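You operate a simulated robot arm through the tools that you are given. There is no shell and no other tool. Be economical: measure what you need, move in short steps, check, and stop when the job is done.

Carry out the task below with a simulated robot arm. There is one attempt and no reset: what you move stays moved.

TASK
Put the teal cap labelled "1" from the plan bench top and the grey cap on the tray with a blue handle.
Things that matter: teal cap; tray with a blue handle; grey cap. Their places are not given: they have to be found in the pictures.

It is judged by the outcome, as a careful person would: the job done as asked, and still so three seconds after it is handed in. It fails if anything else is knocked over, pushed out of place, dropped, spilled or broken.

THE ROBOT
A 7-joint arm with a two-finger parallel gripper, fixed in place. Base frame: the origin is at the foot of the arm, x ahead of it, y to its left, z up; the work surface is at about z = 0. Lengths are in m, angles in degrees, forces in N, time in s.
With the tool pointing down near the work surface it reaches from about 0.24 to 0.62 m from the base axis. Its first joint turns from -66.0 to 66.0 degrees. Payload 2.6 kg.
Tool frame: the origin (TCP) lies between the finger pads and is the grasp point; the fingertips stand 0.03 m ahead of it; z points along the fingers, y is the line along which they close. The gripper opens to 0.094 m. The fingers are 0.028 m wide and 0.01 m thick; the gripper's body (0.05 by 0.096 m) begins 0.055 m behind the TCP.
Orientation is that of the tool frame in the base frame, as a unit quaternion [x, y, z, w]. With the fingers straight down and closing along the base's y, the tool's x points along the base's -x, its y along +y and its z along -z.

THE INTERFACE
- The arm moves only by the tool send_rows. Its argument "targets" is a list of rows, each an object (a shift or turn left out is 0, a gripper value left out holds the last) with "delta_rot": the turn, a rotation vector about the tool's x, y, z in degrees, a list of three; "slide": the shift along the tool's x, y, z in m, a list of three; "grip": the gripper command, from -1 (fully open) to 1 (shut), values between in proportion. In form: [{"delta_rot": [wx, wy, wz], "slide": [dx, dy, dz], "grip": grip}, ...]. A call has 1 to 12 rows; each row shifts and turns the commanded pose from where the row before left it, along the tool's axes as they then stand. A row lasts 0.2 s, in which the tool goes at most 0.05 m and 8.6 degrees; a call with a longer step from one row to the next is refused whole, and so is a gripper value outside its range. A pose out of reach is approached as far as the arm can. The call stops where the force on the tool passes 40 N (or 10 N more than at its start, if that is more) or the arm is blocked; 0.2 s more then pass. The fingers move at their own pace (about 0.072 m/s each) and stop on an object; they squeeze with about 39 N. The grip force told is the motor's: it shows also when the fingers shut on nothing. Time passes only in rows, and 0.2 s behind the last, so rows that do not move let the fingers close. It gives the time, the measured TCP pose, the force on the tool (base axes), the opening and the grip force at its end, in the units of the frame above (readings bear some noise), and new pictures: "pictures" is both (left out), scene, wrist or none.
- Cameras (640 x 400 px; columns grow to the right, rows downward): "scene" is fixed at [0.0371, 0.4379, 0.5504]; the picture's right is [-0.67, -0.75, 0.00], its down [-0.54, 0.48, -0.69] and it looks along [0.52, -0.46, -0.72] (base axes); focal length 227 px, centre (320, 200). "wrist" rides on the gripper at [-0.037, 0, -0.058] in the tool frame; the picture's right is [0.00, -1.00, 0.00], its down [0.97, 0.00, -0.24] and it looks along [0.24, 0.00, 0.97] (tool axes); focal length 218 px, centre (320, 200).
- measure_at(camera, pixels): for up to 12 pixels [column, row] of the newest picture of that camera ("zoom" is the newest enlarged one), the place [x, y, z] in the base frame of the surface seen there, good to about 0.003 m, but the place of the scene camera against the robot may be out by one fixed shift of up to 0.012 m in any direction. No time passes.
- inspect(camera, box): a new picture of the part [left, top, right, bottom] of that camera's present view, enlarged. No time passes.
- hand_in(): hands the job in; it is judged then, once.

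Work in short steps. Measure before you move; look again where a grasp or a placing could have gone wrong, and mend it. You have 60 turns and 120 pictures in all, the two below and enlarged ones among them. Open the gripper and draw the arm clear of the work before you hand the job in, unless the task says otherwise; then end with one line.

The tools are called by a JSON object that holds its "name" and its "arguments". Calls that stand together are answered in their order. send_rows: Moves the arm, as the interface text tells. Its arguments: {"type":"object","properties":{"targets":{"type":"array","items":{"type":"object","properties":{"delta_rot":{"type":"array","items":{"type":"number"}},"slide":{"type":"array","items":{"type":"number"}},"grip":{"type":"number"}}}},"pictures":{"type":"string","enum":["both","scene","wrist","none"]}},"required":["targets"]} The other tools are called the same way: measure_at (camera, pixels) gives the place of the surface under pixels of a picture; inspect (camera, box) takes an enlarged picture of a part of a camera's view; hand_in () hands the job in.

At the start:

```text
time: 0.0
tool_pos: [0.4735, 0.0732, 0.2491]
ee_rot: [0.0, 1.0, -0.001, 0.001]
ft_force: [-0.1, 0.4, 0.0]
grip_width: 0.094
grasp_force: 0.1
```

scene: 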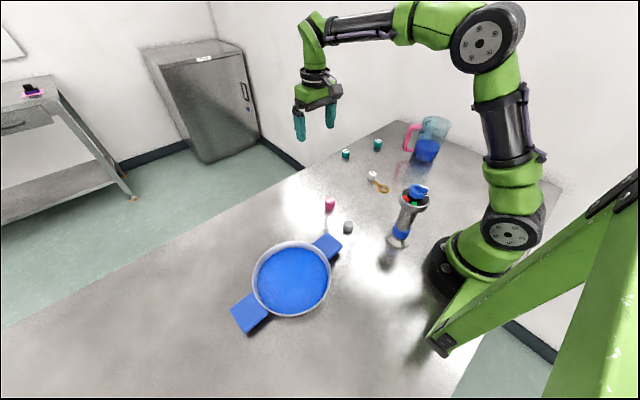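
wrist: 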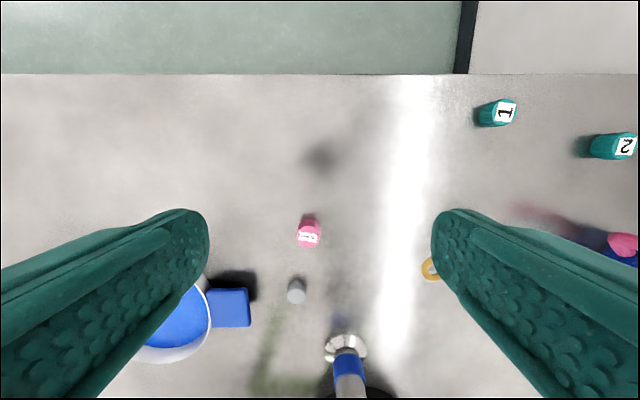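

The wrist picture shows teal "1" at (497,113), the grey cap at (297,290) and the blue-handled tray at lower left. I'll measure these and enlarge the scene.

{"name": "measure_at", "arguments": {"camera": "wrist", "pixels": [[505, 112], [485, 114], [297, 283], [297, 297], [309, 238], [230, 308], [175, 320], [626, 146], [346, 345], [430, 268]]}}

{"name": "measure_at", "arguments": {"camera": "scene", "pixels": [[346, 151], [346, 156], [348, 223], [348, 230], [330, 203], [293, 280], [256, 280], [328, 275], [290, 243], [290, 316], [328, 244], [250, 312]]}}

{"name": "inspect", "arguments": {"camera": "scene", "box": [220, 120, 460, 340]}}

{"name": "inspect", "arguments": {"camera": "wrist", "box": [260, 60, 640, 320]}}

```text
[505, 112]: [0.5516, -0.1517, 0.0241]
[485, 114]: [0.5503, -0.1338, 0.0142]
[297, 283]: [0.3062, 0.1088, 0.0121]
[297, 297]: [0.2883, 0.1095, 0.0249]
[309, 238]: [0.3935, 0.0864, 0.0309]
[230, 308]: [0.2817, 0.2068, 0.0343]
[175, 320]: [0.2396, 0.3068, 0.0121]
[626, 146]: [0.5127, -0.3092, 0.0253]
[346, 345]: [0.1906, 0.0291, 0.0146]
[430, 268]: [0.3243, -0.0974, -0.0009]
```

```text
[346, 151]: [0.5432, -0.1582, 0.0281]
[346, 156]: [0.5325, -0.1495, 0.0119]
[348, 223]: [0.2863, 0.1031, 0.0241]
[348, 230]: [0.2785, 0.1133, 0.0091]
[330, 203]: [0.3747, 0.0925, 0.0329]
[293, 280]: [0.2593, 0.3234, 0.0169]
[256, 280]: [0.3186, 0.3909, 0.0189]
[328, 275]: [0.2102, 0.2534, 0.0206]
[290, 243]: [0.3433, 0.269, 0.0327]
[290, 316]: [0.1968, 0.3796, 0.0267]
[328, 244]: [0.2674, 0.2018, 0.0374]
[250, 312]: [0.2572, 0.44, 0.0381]
```

```text
1.82 times, centred on (340, 230) of scene
```

zoom: 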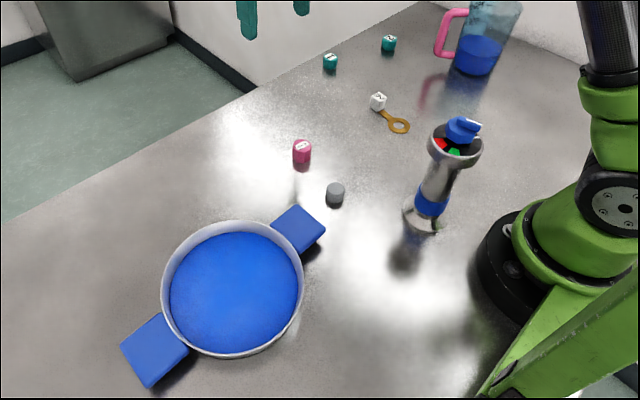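

```text
1.54 times, centred on (450, 190) of wrist
```

zoom: 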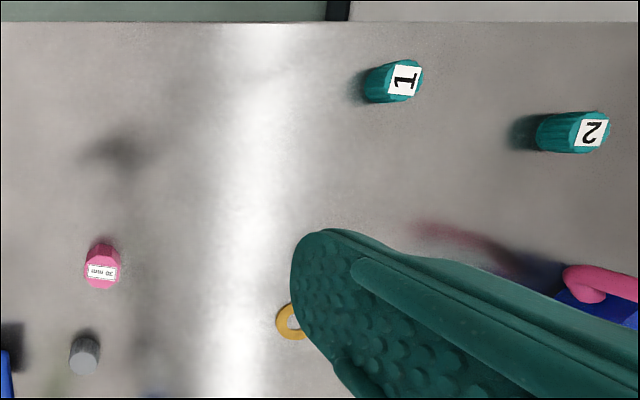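

Teal "1" is about (0.551,-0.146) with its top at z 0.025, and nothing tall stands in the way. I'm moving above it to look again.

{"name": "send_rows", "arguments": {"targets": [{"slide": [-0.013, -0.0365, 0.0165], "grip": -1}, {"slide": [-0.013, -0.0365, 0.0165]}, {"slide": [-0.013, -0.0365, 0.0165]}, {"slide": [-0.013, -0.0365, 0.0165]}, {"slide": [-0.013, -0.0365, 0.0165]}, {"slide": [-0.013, -0.0365, 0.0165]}, {}]}}

```text
time: 1.6
tool_pos: [0.5514, -0.1458, 0.1522]
ee_rot: [0.001, 1.0, -0.001, 0.001]
ft_force: [0.0, -0.3, -0.7]
grip_width: 0.0939
grasp_force: 0.0
```

scene: 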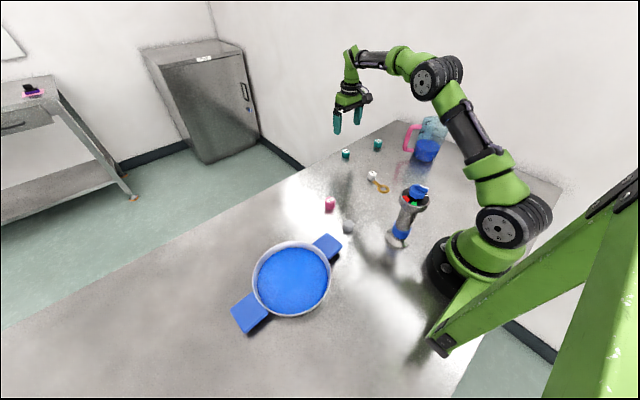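
wrist: 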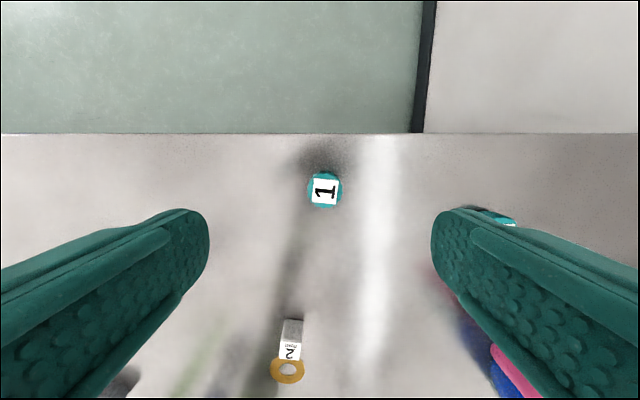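

Teal "1" is at (325,190), and the right finger nearly covers teal "2" at (495,215). I'll measure both.

{"name": "measure_at", "arguments": {"camera": "wrist", "pixels": [[325, 190], [309, 190], [341, 190], [325, 174], [325, 205], [505, 221], [490, 213], [290, 325]]}}

```text
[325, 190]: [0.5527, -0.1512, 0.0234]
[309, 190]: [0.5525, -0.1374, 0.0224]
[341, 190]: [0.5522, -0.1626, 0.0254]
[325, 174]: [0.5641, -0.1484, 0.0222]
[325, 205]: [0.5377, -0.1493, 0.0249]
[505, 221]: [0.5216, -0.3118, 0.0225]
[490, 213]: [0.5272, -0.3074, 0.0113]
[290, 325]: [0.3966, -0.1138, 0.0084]
```

The cap's centre is (0.552,-0.150) and it is about 0.026 m wide. Teal "2" is well clear, so I'll centre, descend to z 0.034 and close.

{"name": "send_rows", "arguments": {"targets": [{"slide": [0, -0.0042, 0.03]}, {"slide": [0, 0, 0.04]}, {"slide": [0, 0, 0.03]}, {"slide": [0, 0, 0.018]}, {}, {"grip": 1}, {}, {}, {}]}}

```text
time: 3.6
tool_pos: [0.5546, -0.1503, 0.0311]
ee_rot: [0.0, 1.0, 0.0, 0.001]
ft_force: [-0.3, 0.0, -0.3]
grip_width: 0.029
grasp_force: 38.9
```

scene: 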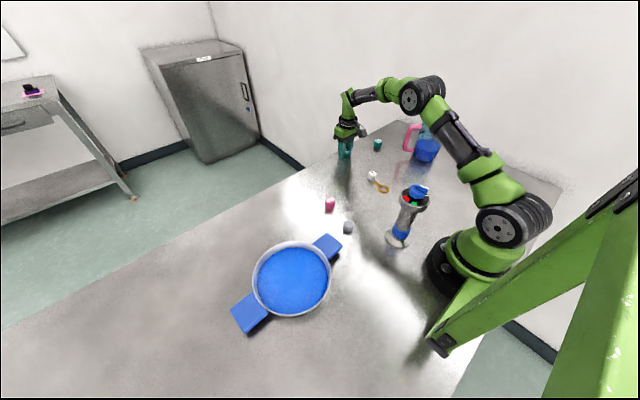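
wrist: 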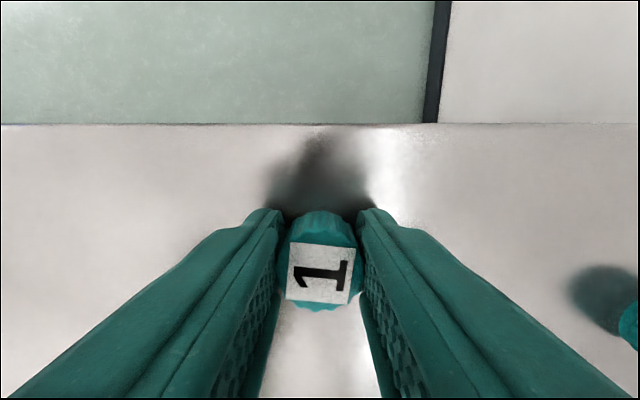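

The cap is gripped at 0.029 m. I'll lift it and carry it towards the tray at z ≈ 0.18.

{"name": "send_rows", "arguments": {"targets": [{"slide": [0, 0, -0.04]}, {"slide": [0, 0, -0.04]}, {"slide": [0, 0, -0.04]}, {"slide": [0, 0, -0.03]}, {}], "pictures": "wrist"}}

{"name": "send_rows", "arguments": {"targets": [{"slide": [0.023, 0.038, 0]}, {"slide": [0.023, 0.038, 0]}, {"slide": [0.023, 0.038, 0]}, {"slide": [0.023, 0.038, 0]}, {"slide": [0.023, 0.038, 0]}, {"slide": [0.023, 0.038, 0]}, {"slide": [0.023, 0.038, 0]}, {"slide": [0.023, 0.038, 0]}, {"slide": [0.023, 0.038, 0]}, {"slide": [0.023, 0.038, 0]}, {"slide": [0.023, 0.038, 0]}, {}]}}

```text
time: 4.8
tool_pos: [0.5508, -0.1476, 0.1796]
ee_rot: [0.0, 1.0, 0.0, 0.0]
ft_force: [0.4, -0.2, 0.4]
grip_width: 0.0298
grasp_force: 38.8
```

wrist: 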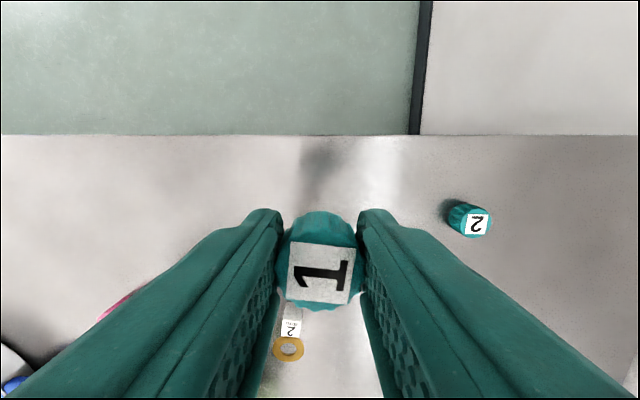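

```text
time: 7.4
tool_pos: [0.2995, 0.2704, 0.1802]
ee_rot: [-0.001, 1.0, -0.001, 0.0]
ft_force: [-0.1, -0.8, -0.5]
grip_width: 0.0297
grasp_force: 38.9
```

scene: 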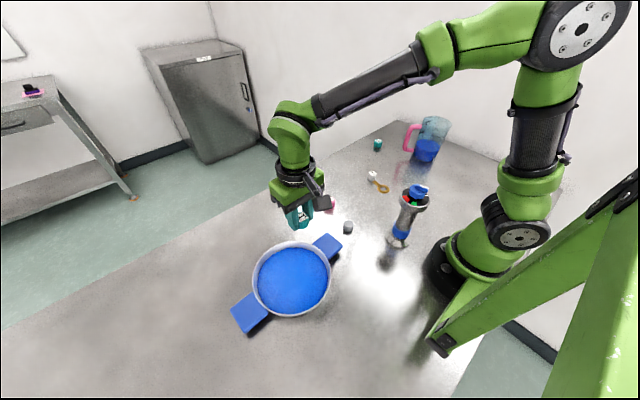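
wrist: 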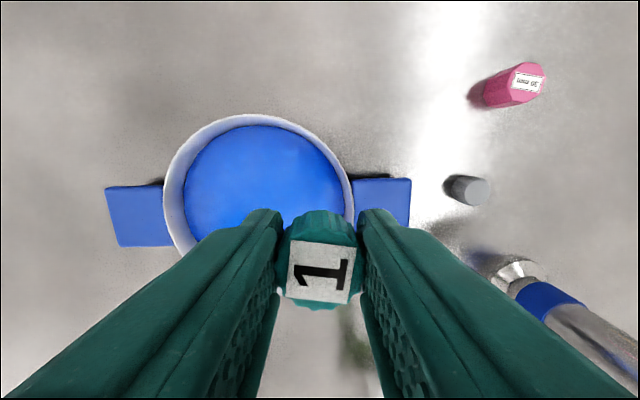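

I'm now over the tray's right edge, with the whole front half of the tray in view. I'll measure its rim and floor.

{"name": "measure_at", "arguments": {"camera": "wrist", "pixels": [[260, 118], [260, 135], [169, 215], [195, 200], [350, 195], [260, 200], [330, 180], [384, 205], [135, 215], [478, 191], [466, 190], [240, 160]]}}

{"name": "measure_at", "arguments": {"camera": "scene", "pixels": [[293, 280], [254, 280], [330, 275], [290, 317], [310, 300], [275, 300], [290, 243], [328, 244], [250, 312]]}}

```text
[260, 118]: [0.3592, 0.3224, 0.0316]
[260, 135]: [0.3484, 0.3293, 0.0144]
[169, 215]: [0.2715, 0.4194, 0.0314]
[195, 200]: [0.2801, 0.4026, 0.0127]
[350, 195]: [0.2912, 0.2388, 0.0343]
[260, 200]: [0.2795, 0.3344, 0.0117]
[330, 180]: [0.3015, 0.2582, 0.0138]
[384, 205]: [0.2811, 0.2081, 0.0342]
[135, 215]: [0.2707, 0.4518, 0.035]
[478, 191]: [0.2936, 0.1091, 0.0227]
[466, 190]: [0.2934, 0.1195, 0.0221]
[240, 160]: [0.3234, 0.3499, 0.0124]
```

```text
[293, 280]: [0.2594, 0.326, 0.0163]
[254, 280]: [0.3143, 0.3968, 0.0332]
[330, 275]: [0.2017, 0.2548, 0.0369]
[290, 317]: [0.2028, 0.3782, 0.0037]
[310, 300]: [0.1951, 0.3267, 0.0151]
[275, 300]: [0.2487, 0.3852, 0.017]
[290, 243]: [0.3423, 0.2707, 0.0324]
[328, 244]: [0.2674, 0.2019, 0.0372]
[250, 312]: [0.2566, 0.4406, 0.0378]
```

The tray floor is at z ≈ 0.0125 and the rim at 0.032. Its centre is about (0.270,0.329), with an inner radius near 0.08. I'll set teal at (0.300,0.345), first moving across and then down.

{"name": "send_rows", "arguments": {"targets": [{"slide": [0, 0.0375, 0]}, {"slide": [0, 0.037, 0]}, {"slide": [0, 0, 0.04]}, {"slide": [0, 0, 0.04]}, {}]}}

```text
time: 8.6
tool_pos: [0.2969, 0.3427, 0.1004]
ee_rot: [0.0, 1.0, 0.0, 0.0]
ft_force: [1.0, 0.2, 0.5]
grip_width: 0.0295
grasp_force: 39.2
```

scene: 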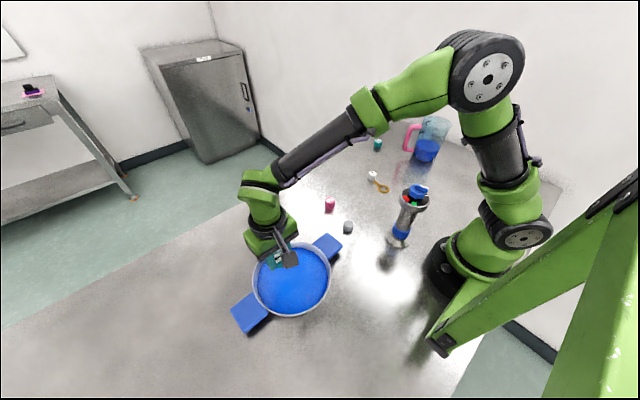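
wrist: 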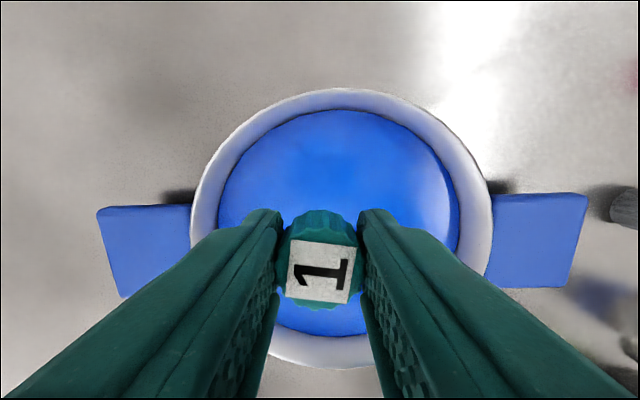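

It is well inside the tray, so I'll lower to just touch the floor and open partway to about 0.056 m.

{"name": "send_rows", "arguments": {"targets": [{"slide": [0, 0, 0.03]}, {"slide": [0, 0, 0.018]}, {"slide": [0, 0, 0.0085]}, {}, {"grip": -0.2}, {}, {}], "pictures": "wrist"}}

```text
time: 10.2
tool_pos: [0.2975, 0.3437, 0.0464]
ee_rot: [0.0, 1.0, 0.0, 0.0]
ft_force: [0.4, 0.0, 0.5]
grip_width: 0.0564
grasp_force: 0.0
```

wrist: 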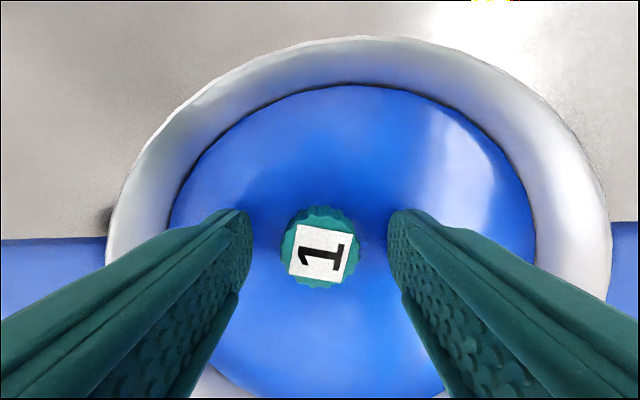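

Teal stands upright on the tray. I'll rise and go to above the grey cap.

{"name": "send_rows", "arguments": {"targets": [{"slide": [0, 0, -0.04]}, {"slide": [0, 0, -0.045]}, {"slide": [0, 0, -0.045]}, {"slide": [0, -0.039, 0], "grip": -1}, {"slide": [0, -0.039, 0]}, {"slide": [0, -0.039, 0]}, {"slide": [0, -0.039, 0]}, {"slide": [0.003, -0.039, 0]}, {"slide": [0.003, -0.039, 0]}, {}]}}

```text
time: 12.4
tool_pos: [0.2907, 0.1106, 0.1752]
ee_rot: [0.0, 1.0, 0.0, 0.0]
ft_force: [1.4, -0.7, 0.3]
grip_width: 0.0939
grasp_force: 0.0
```

scene: 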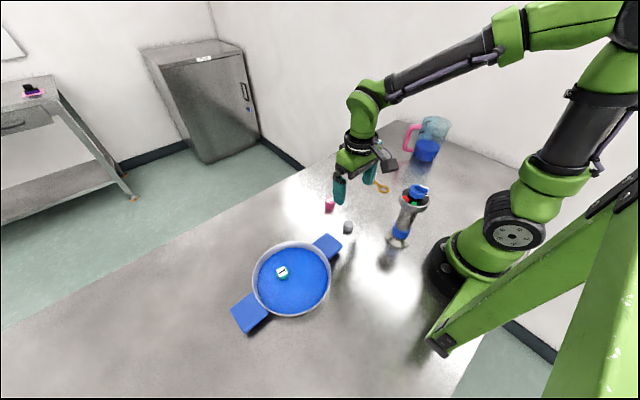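
wrist: 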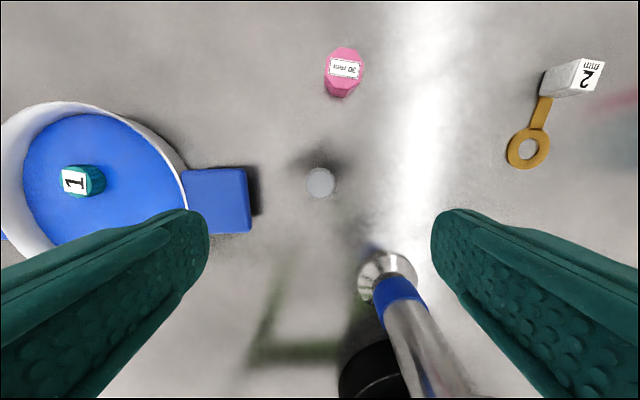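

The grey cap is at (320,183). The bottle base at (388,275) and tray handle edge at (250,200) are the near obstacles, so I'll measure them.

{"name": "measure_at", "arguments": {"camera": "wrist", "pixels": [[320, 183], [308, 183], [333, 183], [320, 171], [320, 195], [250, 200], [388, 262], [400, 290], [420, 330], [450, 380]]}}

{"name": "measure_at", "arguments": {"camera": "scene", "pixels": [[415, 192], [403, 200], [415, 205], [427, 200], [398, 240]]}}

```text
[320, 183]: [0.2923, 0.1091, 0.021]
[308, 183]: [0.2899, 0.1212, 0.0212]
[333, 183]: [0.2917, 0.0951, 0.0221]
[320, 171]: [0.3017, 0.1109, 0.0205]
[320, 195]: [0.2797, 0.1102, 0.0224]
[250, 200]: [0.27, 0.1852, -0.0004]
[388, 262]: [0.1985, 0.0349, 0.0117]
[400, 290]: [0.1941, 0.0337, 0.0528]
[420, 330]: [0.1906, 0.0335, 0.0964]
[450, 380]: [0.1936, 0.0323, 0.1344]
```

```text
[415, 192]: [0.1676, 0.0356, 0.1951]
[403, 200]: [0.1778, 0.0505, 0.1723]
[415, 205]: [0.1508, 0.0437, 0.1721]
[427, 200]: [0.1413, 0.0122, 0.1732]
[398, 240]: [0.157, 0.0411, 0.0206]
```

The cap's centre is (0.291,0.109) with its top at 0.021, and the bottle stays at x < 0.21, so it is clear. I'll narrow the opening to 0.065 m and descend partway.

{"name": "send_rows", "arguments": {"targets": [{"slide": [0, -0.0012, 0.03], "grip": -0.38}, {"slide": [0, 0, 0.03]}, {"slide": [0, 0, 0.03]}, {}]}}

```text
time: 13.4
tool_pos: [0.2896, 0.1092, 0.0859]
ee_rot: [0.001, 1.0, -0.001, 0.0]
ft_force: [0.0, 0.3, 0.2]
grip_width: 0.0649
grasp_force: 0.0
```

scene: 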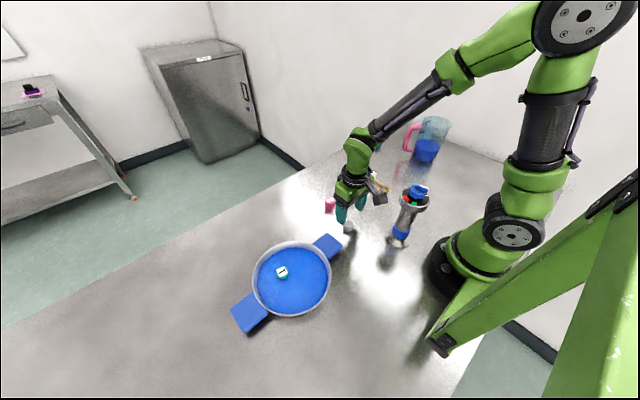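
wrist: 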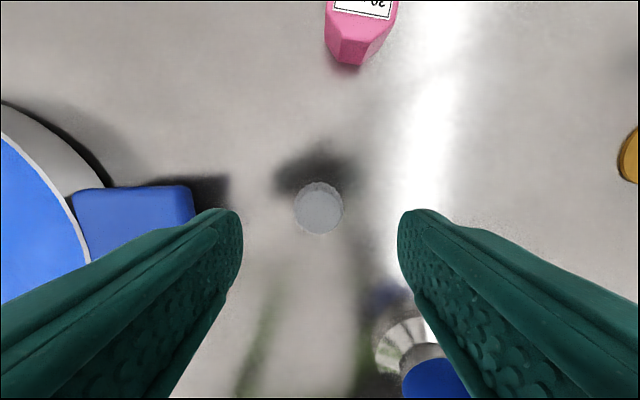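

The descent is clear so far. A small box at (378,192) sits on the gripper near the bottle, so I'll check its position before going lower.

{"name": "measure_at", "arguments": {"camera": "scene", "pixels": [[378, 198], [384, 198], [374, 188], [352, 185], [403, 200], [400, 225]]}}

{"name": "inspect", "arguments": {"camera": "scene", "box": [310, 120, 450, 260]}}

{"name": "measure_at", "arguments": {"camera": "wrist", "pixels": [[319, 208], [295, 208], [343, 208]]}}

```text
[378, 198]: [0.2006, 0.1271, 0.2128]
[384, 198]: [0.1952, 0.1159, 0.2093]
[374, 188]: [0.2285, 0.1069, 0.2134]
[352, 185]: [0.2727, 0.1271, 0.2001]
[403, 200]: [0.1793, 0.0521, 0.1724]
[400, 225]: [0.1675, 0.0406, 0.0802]
```

```text
2.86 times, centred on (380, 190) of scene
```

zoom: 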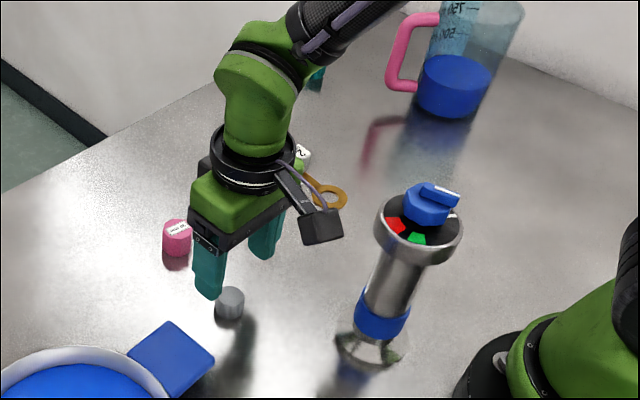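

```text
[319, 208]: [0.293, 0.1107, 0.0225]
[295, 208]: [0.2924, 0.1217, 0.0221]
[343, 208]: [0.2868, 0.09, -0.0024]
```

{"name": "measure_at", "arguments": {"camera": "zoom", "pixels": [[340, 225], [338, 235], [305, 235], [325, 212], [378, 235], [385, 245], [400, 255], [380, 215], [420, 262], [395, 200]]}}

```text
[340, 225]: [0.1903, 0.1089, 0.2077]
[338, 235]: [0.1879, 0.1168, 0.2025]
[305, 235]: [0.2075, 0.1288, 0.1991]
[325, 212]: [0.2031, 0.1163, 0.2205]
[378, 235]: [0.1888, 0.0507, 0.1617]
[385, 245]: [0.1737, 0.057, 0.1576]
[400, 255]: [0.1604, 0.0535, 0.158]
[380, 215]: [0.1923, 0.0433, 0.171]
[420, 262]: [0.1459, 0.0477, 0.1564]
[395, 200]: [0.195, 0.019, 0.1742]
```

The box's near edge is y ≈ 0.10 and the bottle head's is y ≈ 0.06, so a straight descent is safe. I'll go down and grip.

{"name": "send_rows", "arguments": {"targets": [{"slide": [-0.001, 0, 0.025]}, {"slide": [0, 0, 0.018]}, {"slide": [0, 0, 0.0105]}, {}, {"grip": 1}, {}, {}, {}]}}

```text
time: 15.2
tool_pos: [0.2927, 0.1068, 0.0315]
ee_rot: [-0.001, 1.0, 0.0, 0.0]
ft_force: [-0.7, -0.6, -0.2]
grip_width: 0.0276
grasp_force: 38.9
```

scene: 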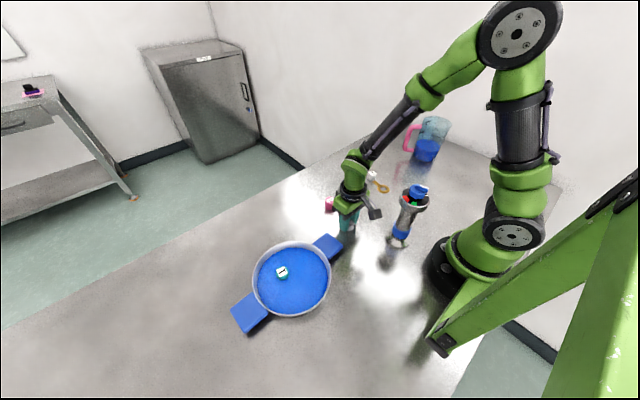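
wrist: 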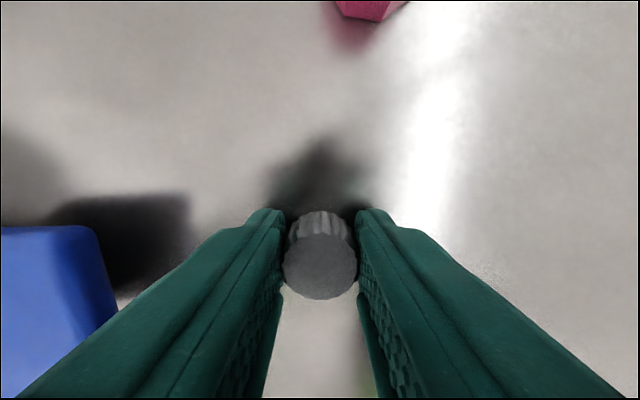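

Grey is gripped at 0.028 m. I'll lift and carry it to above (0.248,0.315).

{"name": "send_rows", "arguments": {"targets": [{"slide": [0, 0, -0.04]}, {"slide": [0, 0, -0.04]}, {"slide": [0, 0, -0.04]}, {"slide": [0, 0.041, 0]}, {"slide": [0.011, 0.041, 0]}, {"slide": [0.011, 0.041, 0]}, {"slide": [0.011, 0.041, 0]}, {"slide": [0.011, 0.042, 0]}, {"slide": [0, 0, 0.03]}, {"slide": [0, 0, 0.02]}, {}]}}

```text
time: 17.6
tool_pos: [0.2487, 0.3145, 0.101]
ee_rot: [0.0, 1.0, 0.0, 0.0]
ft_force: [0.6, 0.2, -0.6]
grip_width: 0.0275
grasp_force: 38.8
```

scene: 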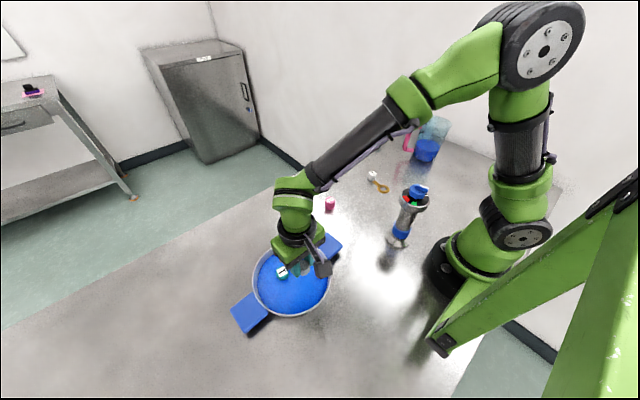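
wrist: 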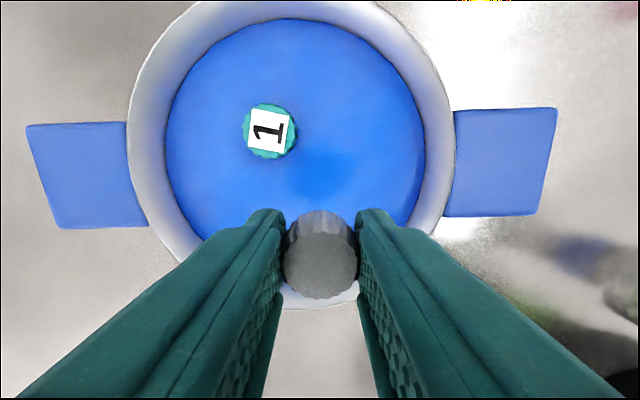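

The near rim shows close beneath the cap at (345,300). I'll measure the tray again before lowering.

{"name": "measure_at", "arguments": {"camera": "wrist", "pixels": [[340, 304], [293, 300], [285, 5], [290, 25], [270, 130], [165, 140], [425, 140], [131, 120], [452, 110], [310, 180]]}}

```text
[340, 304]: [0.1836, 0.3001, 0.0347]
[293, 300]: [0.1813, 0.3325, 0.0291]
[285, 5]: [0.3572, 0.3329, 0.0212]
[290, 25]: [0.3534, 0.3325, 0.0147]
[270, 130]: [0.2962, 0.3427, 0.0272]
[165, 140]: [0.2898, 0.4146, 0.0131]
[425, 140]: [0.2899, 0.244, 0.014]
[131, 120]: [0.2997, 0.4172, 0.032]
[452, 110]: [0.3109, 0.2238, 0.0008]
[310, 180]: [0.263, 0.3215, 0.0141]
```

{"name": "measure_at", "arguments": {"camera": "wrist", "pixels": [[260, 120], [280, 120], [258, 145], [278, 143], [270, 132], [200, 100], [340, 100], [270, 190]]}}

{"name": "send_rows", "arguments": {"targets": [{"slide": [0, 0, 0.03]}, {"slide": [0, 0, 0.018]}, {"slide": [0, 0, 0.006]}, {}], "pictures": "both"}}

```text
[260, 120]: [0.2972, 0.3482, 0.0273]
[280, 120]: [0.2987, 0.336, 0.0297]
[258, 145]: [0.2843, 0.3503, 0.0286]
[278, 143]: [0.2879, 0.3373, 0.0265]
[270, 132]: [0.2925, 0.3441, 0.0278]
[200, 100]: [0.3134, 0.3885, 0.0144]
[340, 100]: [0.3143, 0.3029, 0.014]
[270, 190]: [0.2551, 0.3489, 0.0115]
```

```text
time: 18.6
tool_pos: [0.2504, 0.3146, 0.048]
ee_rot: [0.0, 1.0, 0.001, 0.001]
ft_force: [-0.4, 0.2, -0.1]
grip_width: 0.0277
grasp_force: 39.1
```

scene: 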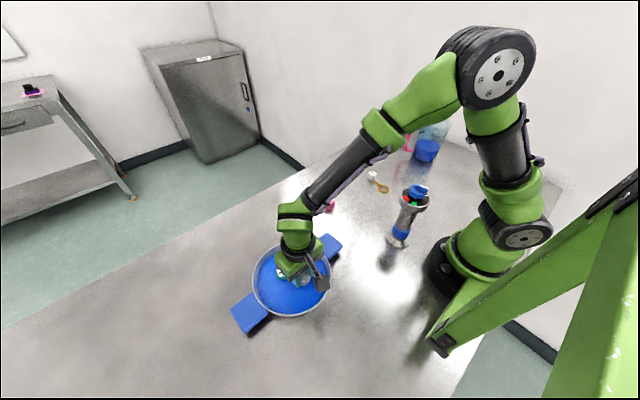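
wrist: 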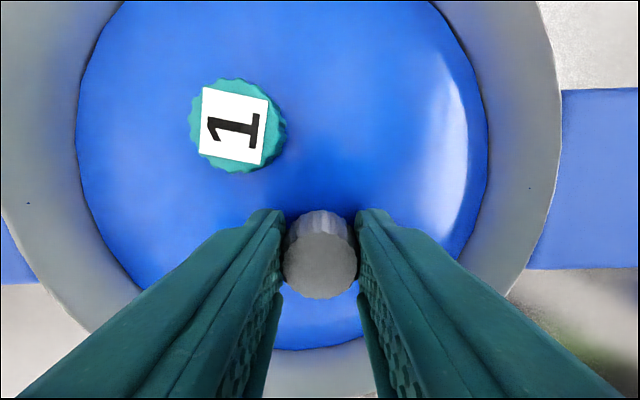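

Teal's top reads about 0.028, so the floor is lower than it looks, at about 0.004. I'll lower grey further in small steps.

{"name": "send_rows", "arguments": {"targets": [{"slide": [0, 0, 0.004]}, {"slide": [0, 0, 0.003]}, {}], "pictures": "none"}}

```text
time: 19.4
tool_pos: [0.2513, 0.3142, 0.0405]
ee_rot: [0.0, 1.0, 0.001, 0.0]
ft_force: [0.1, -0.5, -0.3]
grip_width: 0.0278
grasp_force: 39.1
```

There is no contact yet. I'll lower 3 mm more, then open partway.

{"name": "send_rows", "arguments": {"targets": [{"slide": [0, 0, 0.003]}, {}, {"grip": -0.15}, {}, {}]}}

```text
time: 20.6
tool_pos: [0.2494, 0.3138, 0.0379]
ee_rot: [0.001, 1.0, 0.0, -0.001]
ft_force: [-0.3, 0.1, -0.1]
grip_width: 0.0539
grasp_force: 0.0
```

scene: 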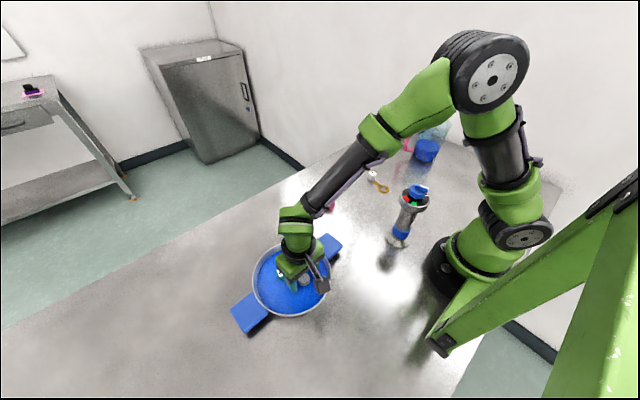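
wrist: 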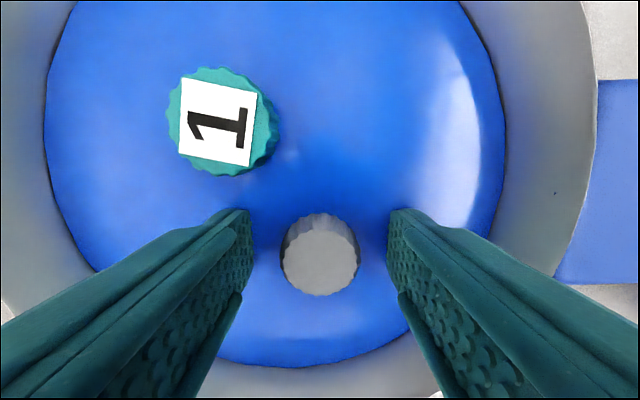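

Both caps are released upright. I'll rise straight up and draw the arm away.

{"name": "send_rows", "arguments": {"targets": [{"slide": [0, 0, -0.03]}, {"slide": [0, 0, -0.045]}, {"slide": [0, 0, -0.045]}, {"slide": [0, 0, -0.045]}, {"slide": [-0.03, -0.035, 0], "grip": -1}, {"slide": [-0.03, -0.035, 0]}, {"slide": [-0.03, -0.035, 0]}, {"slide": [-0.03, -0.035, 0]}, {"slide": [-0.02, -0.035, 0]}, {}]}}

{"name": "inspect", "arguments": {"camera": "scene", "box": [220, 120, 460, 340]}}

```text
time: 22.8
tool_pos: [0.3901, 0.1411, 0.2007]
ee_rot: [0.0, 1.0, 0.001, 0.0]
ft_force: [1.0, 0.5, 0.1]
grip_width: 0.094
grasp_force: 0.0
```

scene: 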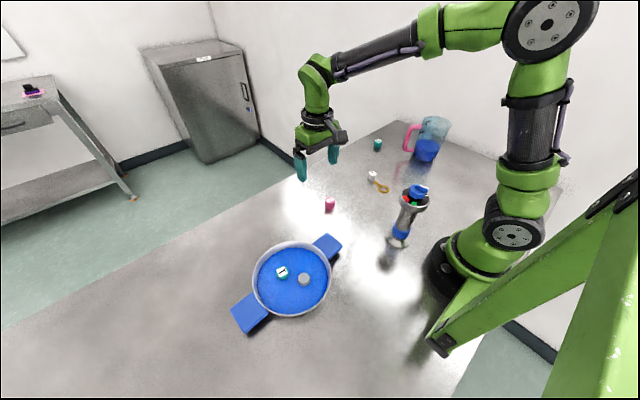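
wrist: 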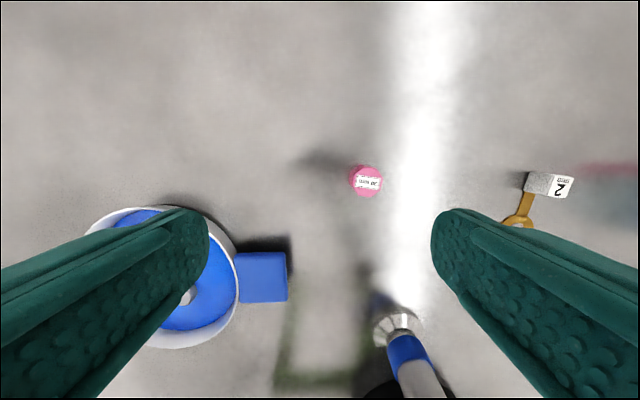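

```text
1.82 times, centred on (340, 230) of scene
```

zoom: 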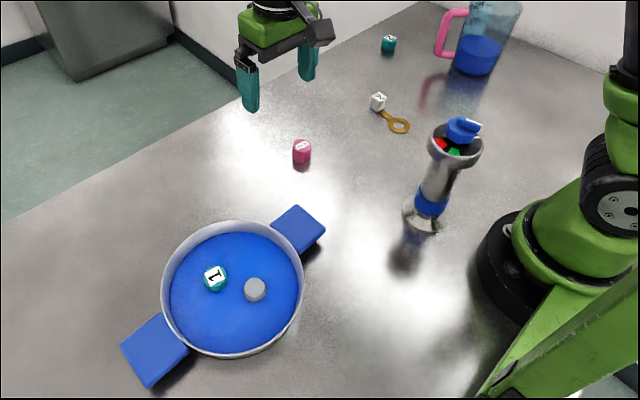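

Both caps stand on the tray, nothing else has moved, and the arm is clear with the gripper open. I'm handing it in.

{"name": "hand_in", "arguments": {}}

```text
The job is handed in.
```

The teal cap "1" and the grey cap are both standing upright on the blue-handled tray, and nothing else was moved.
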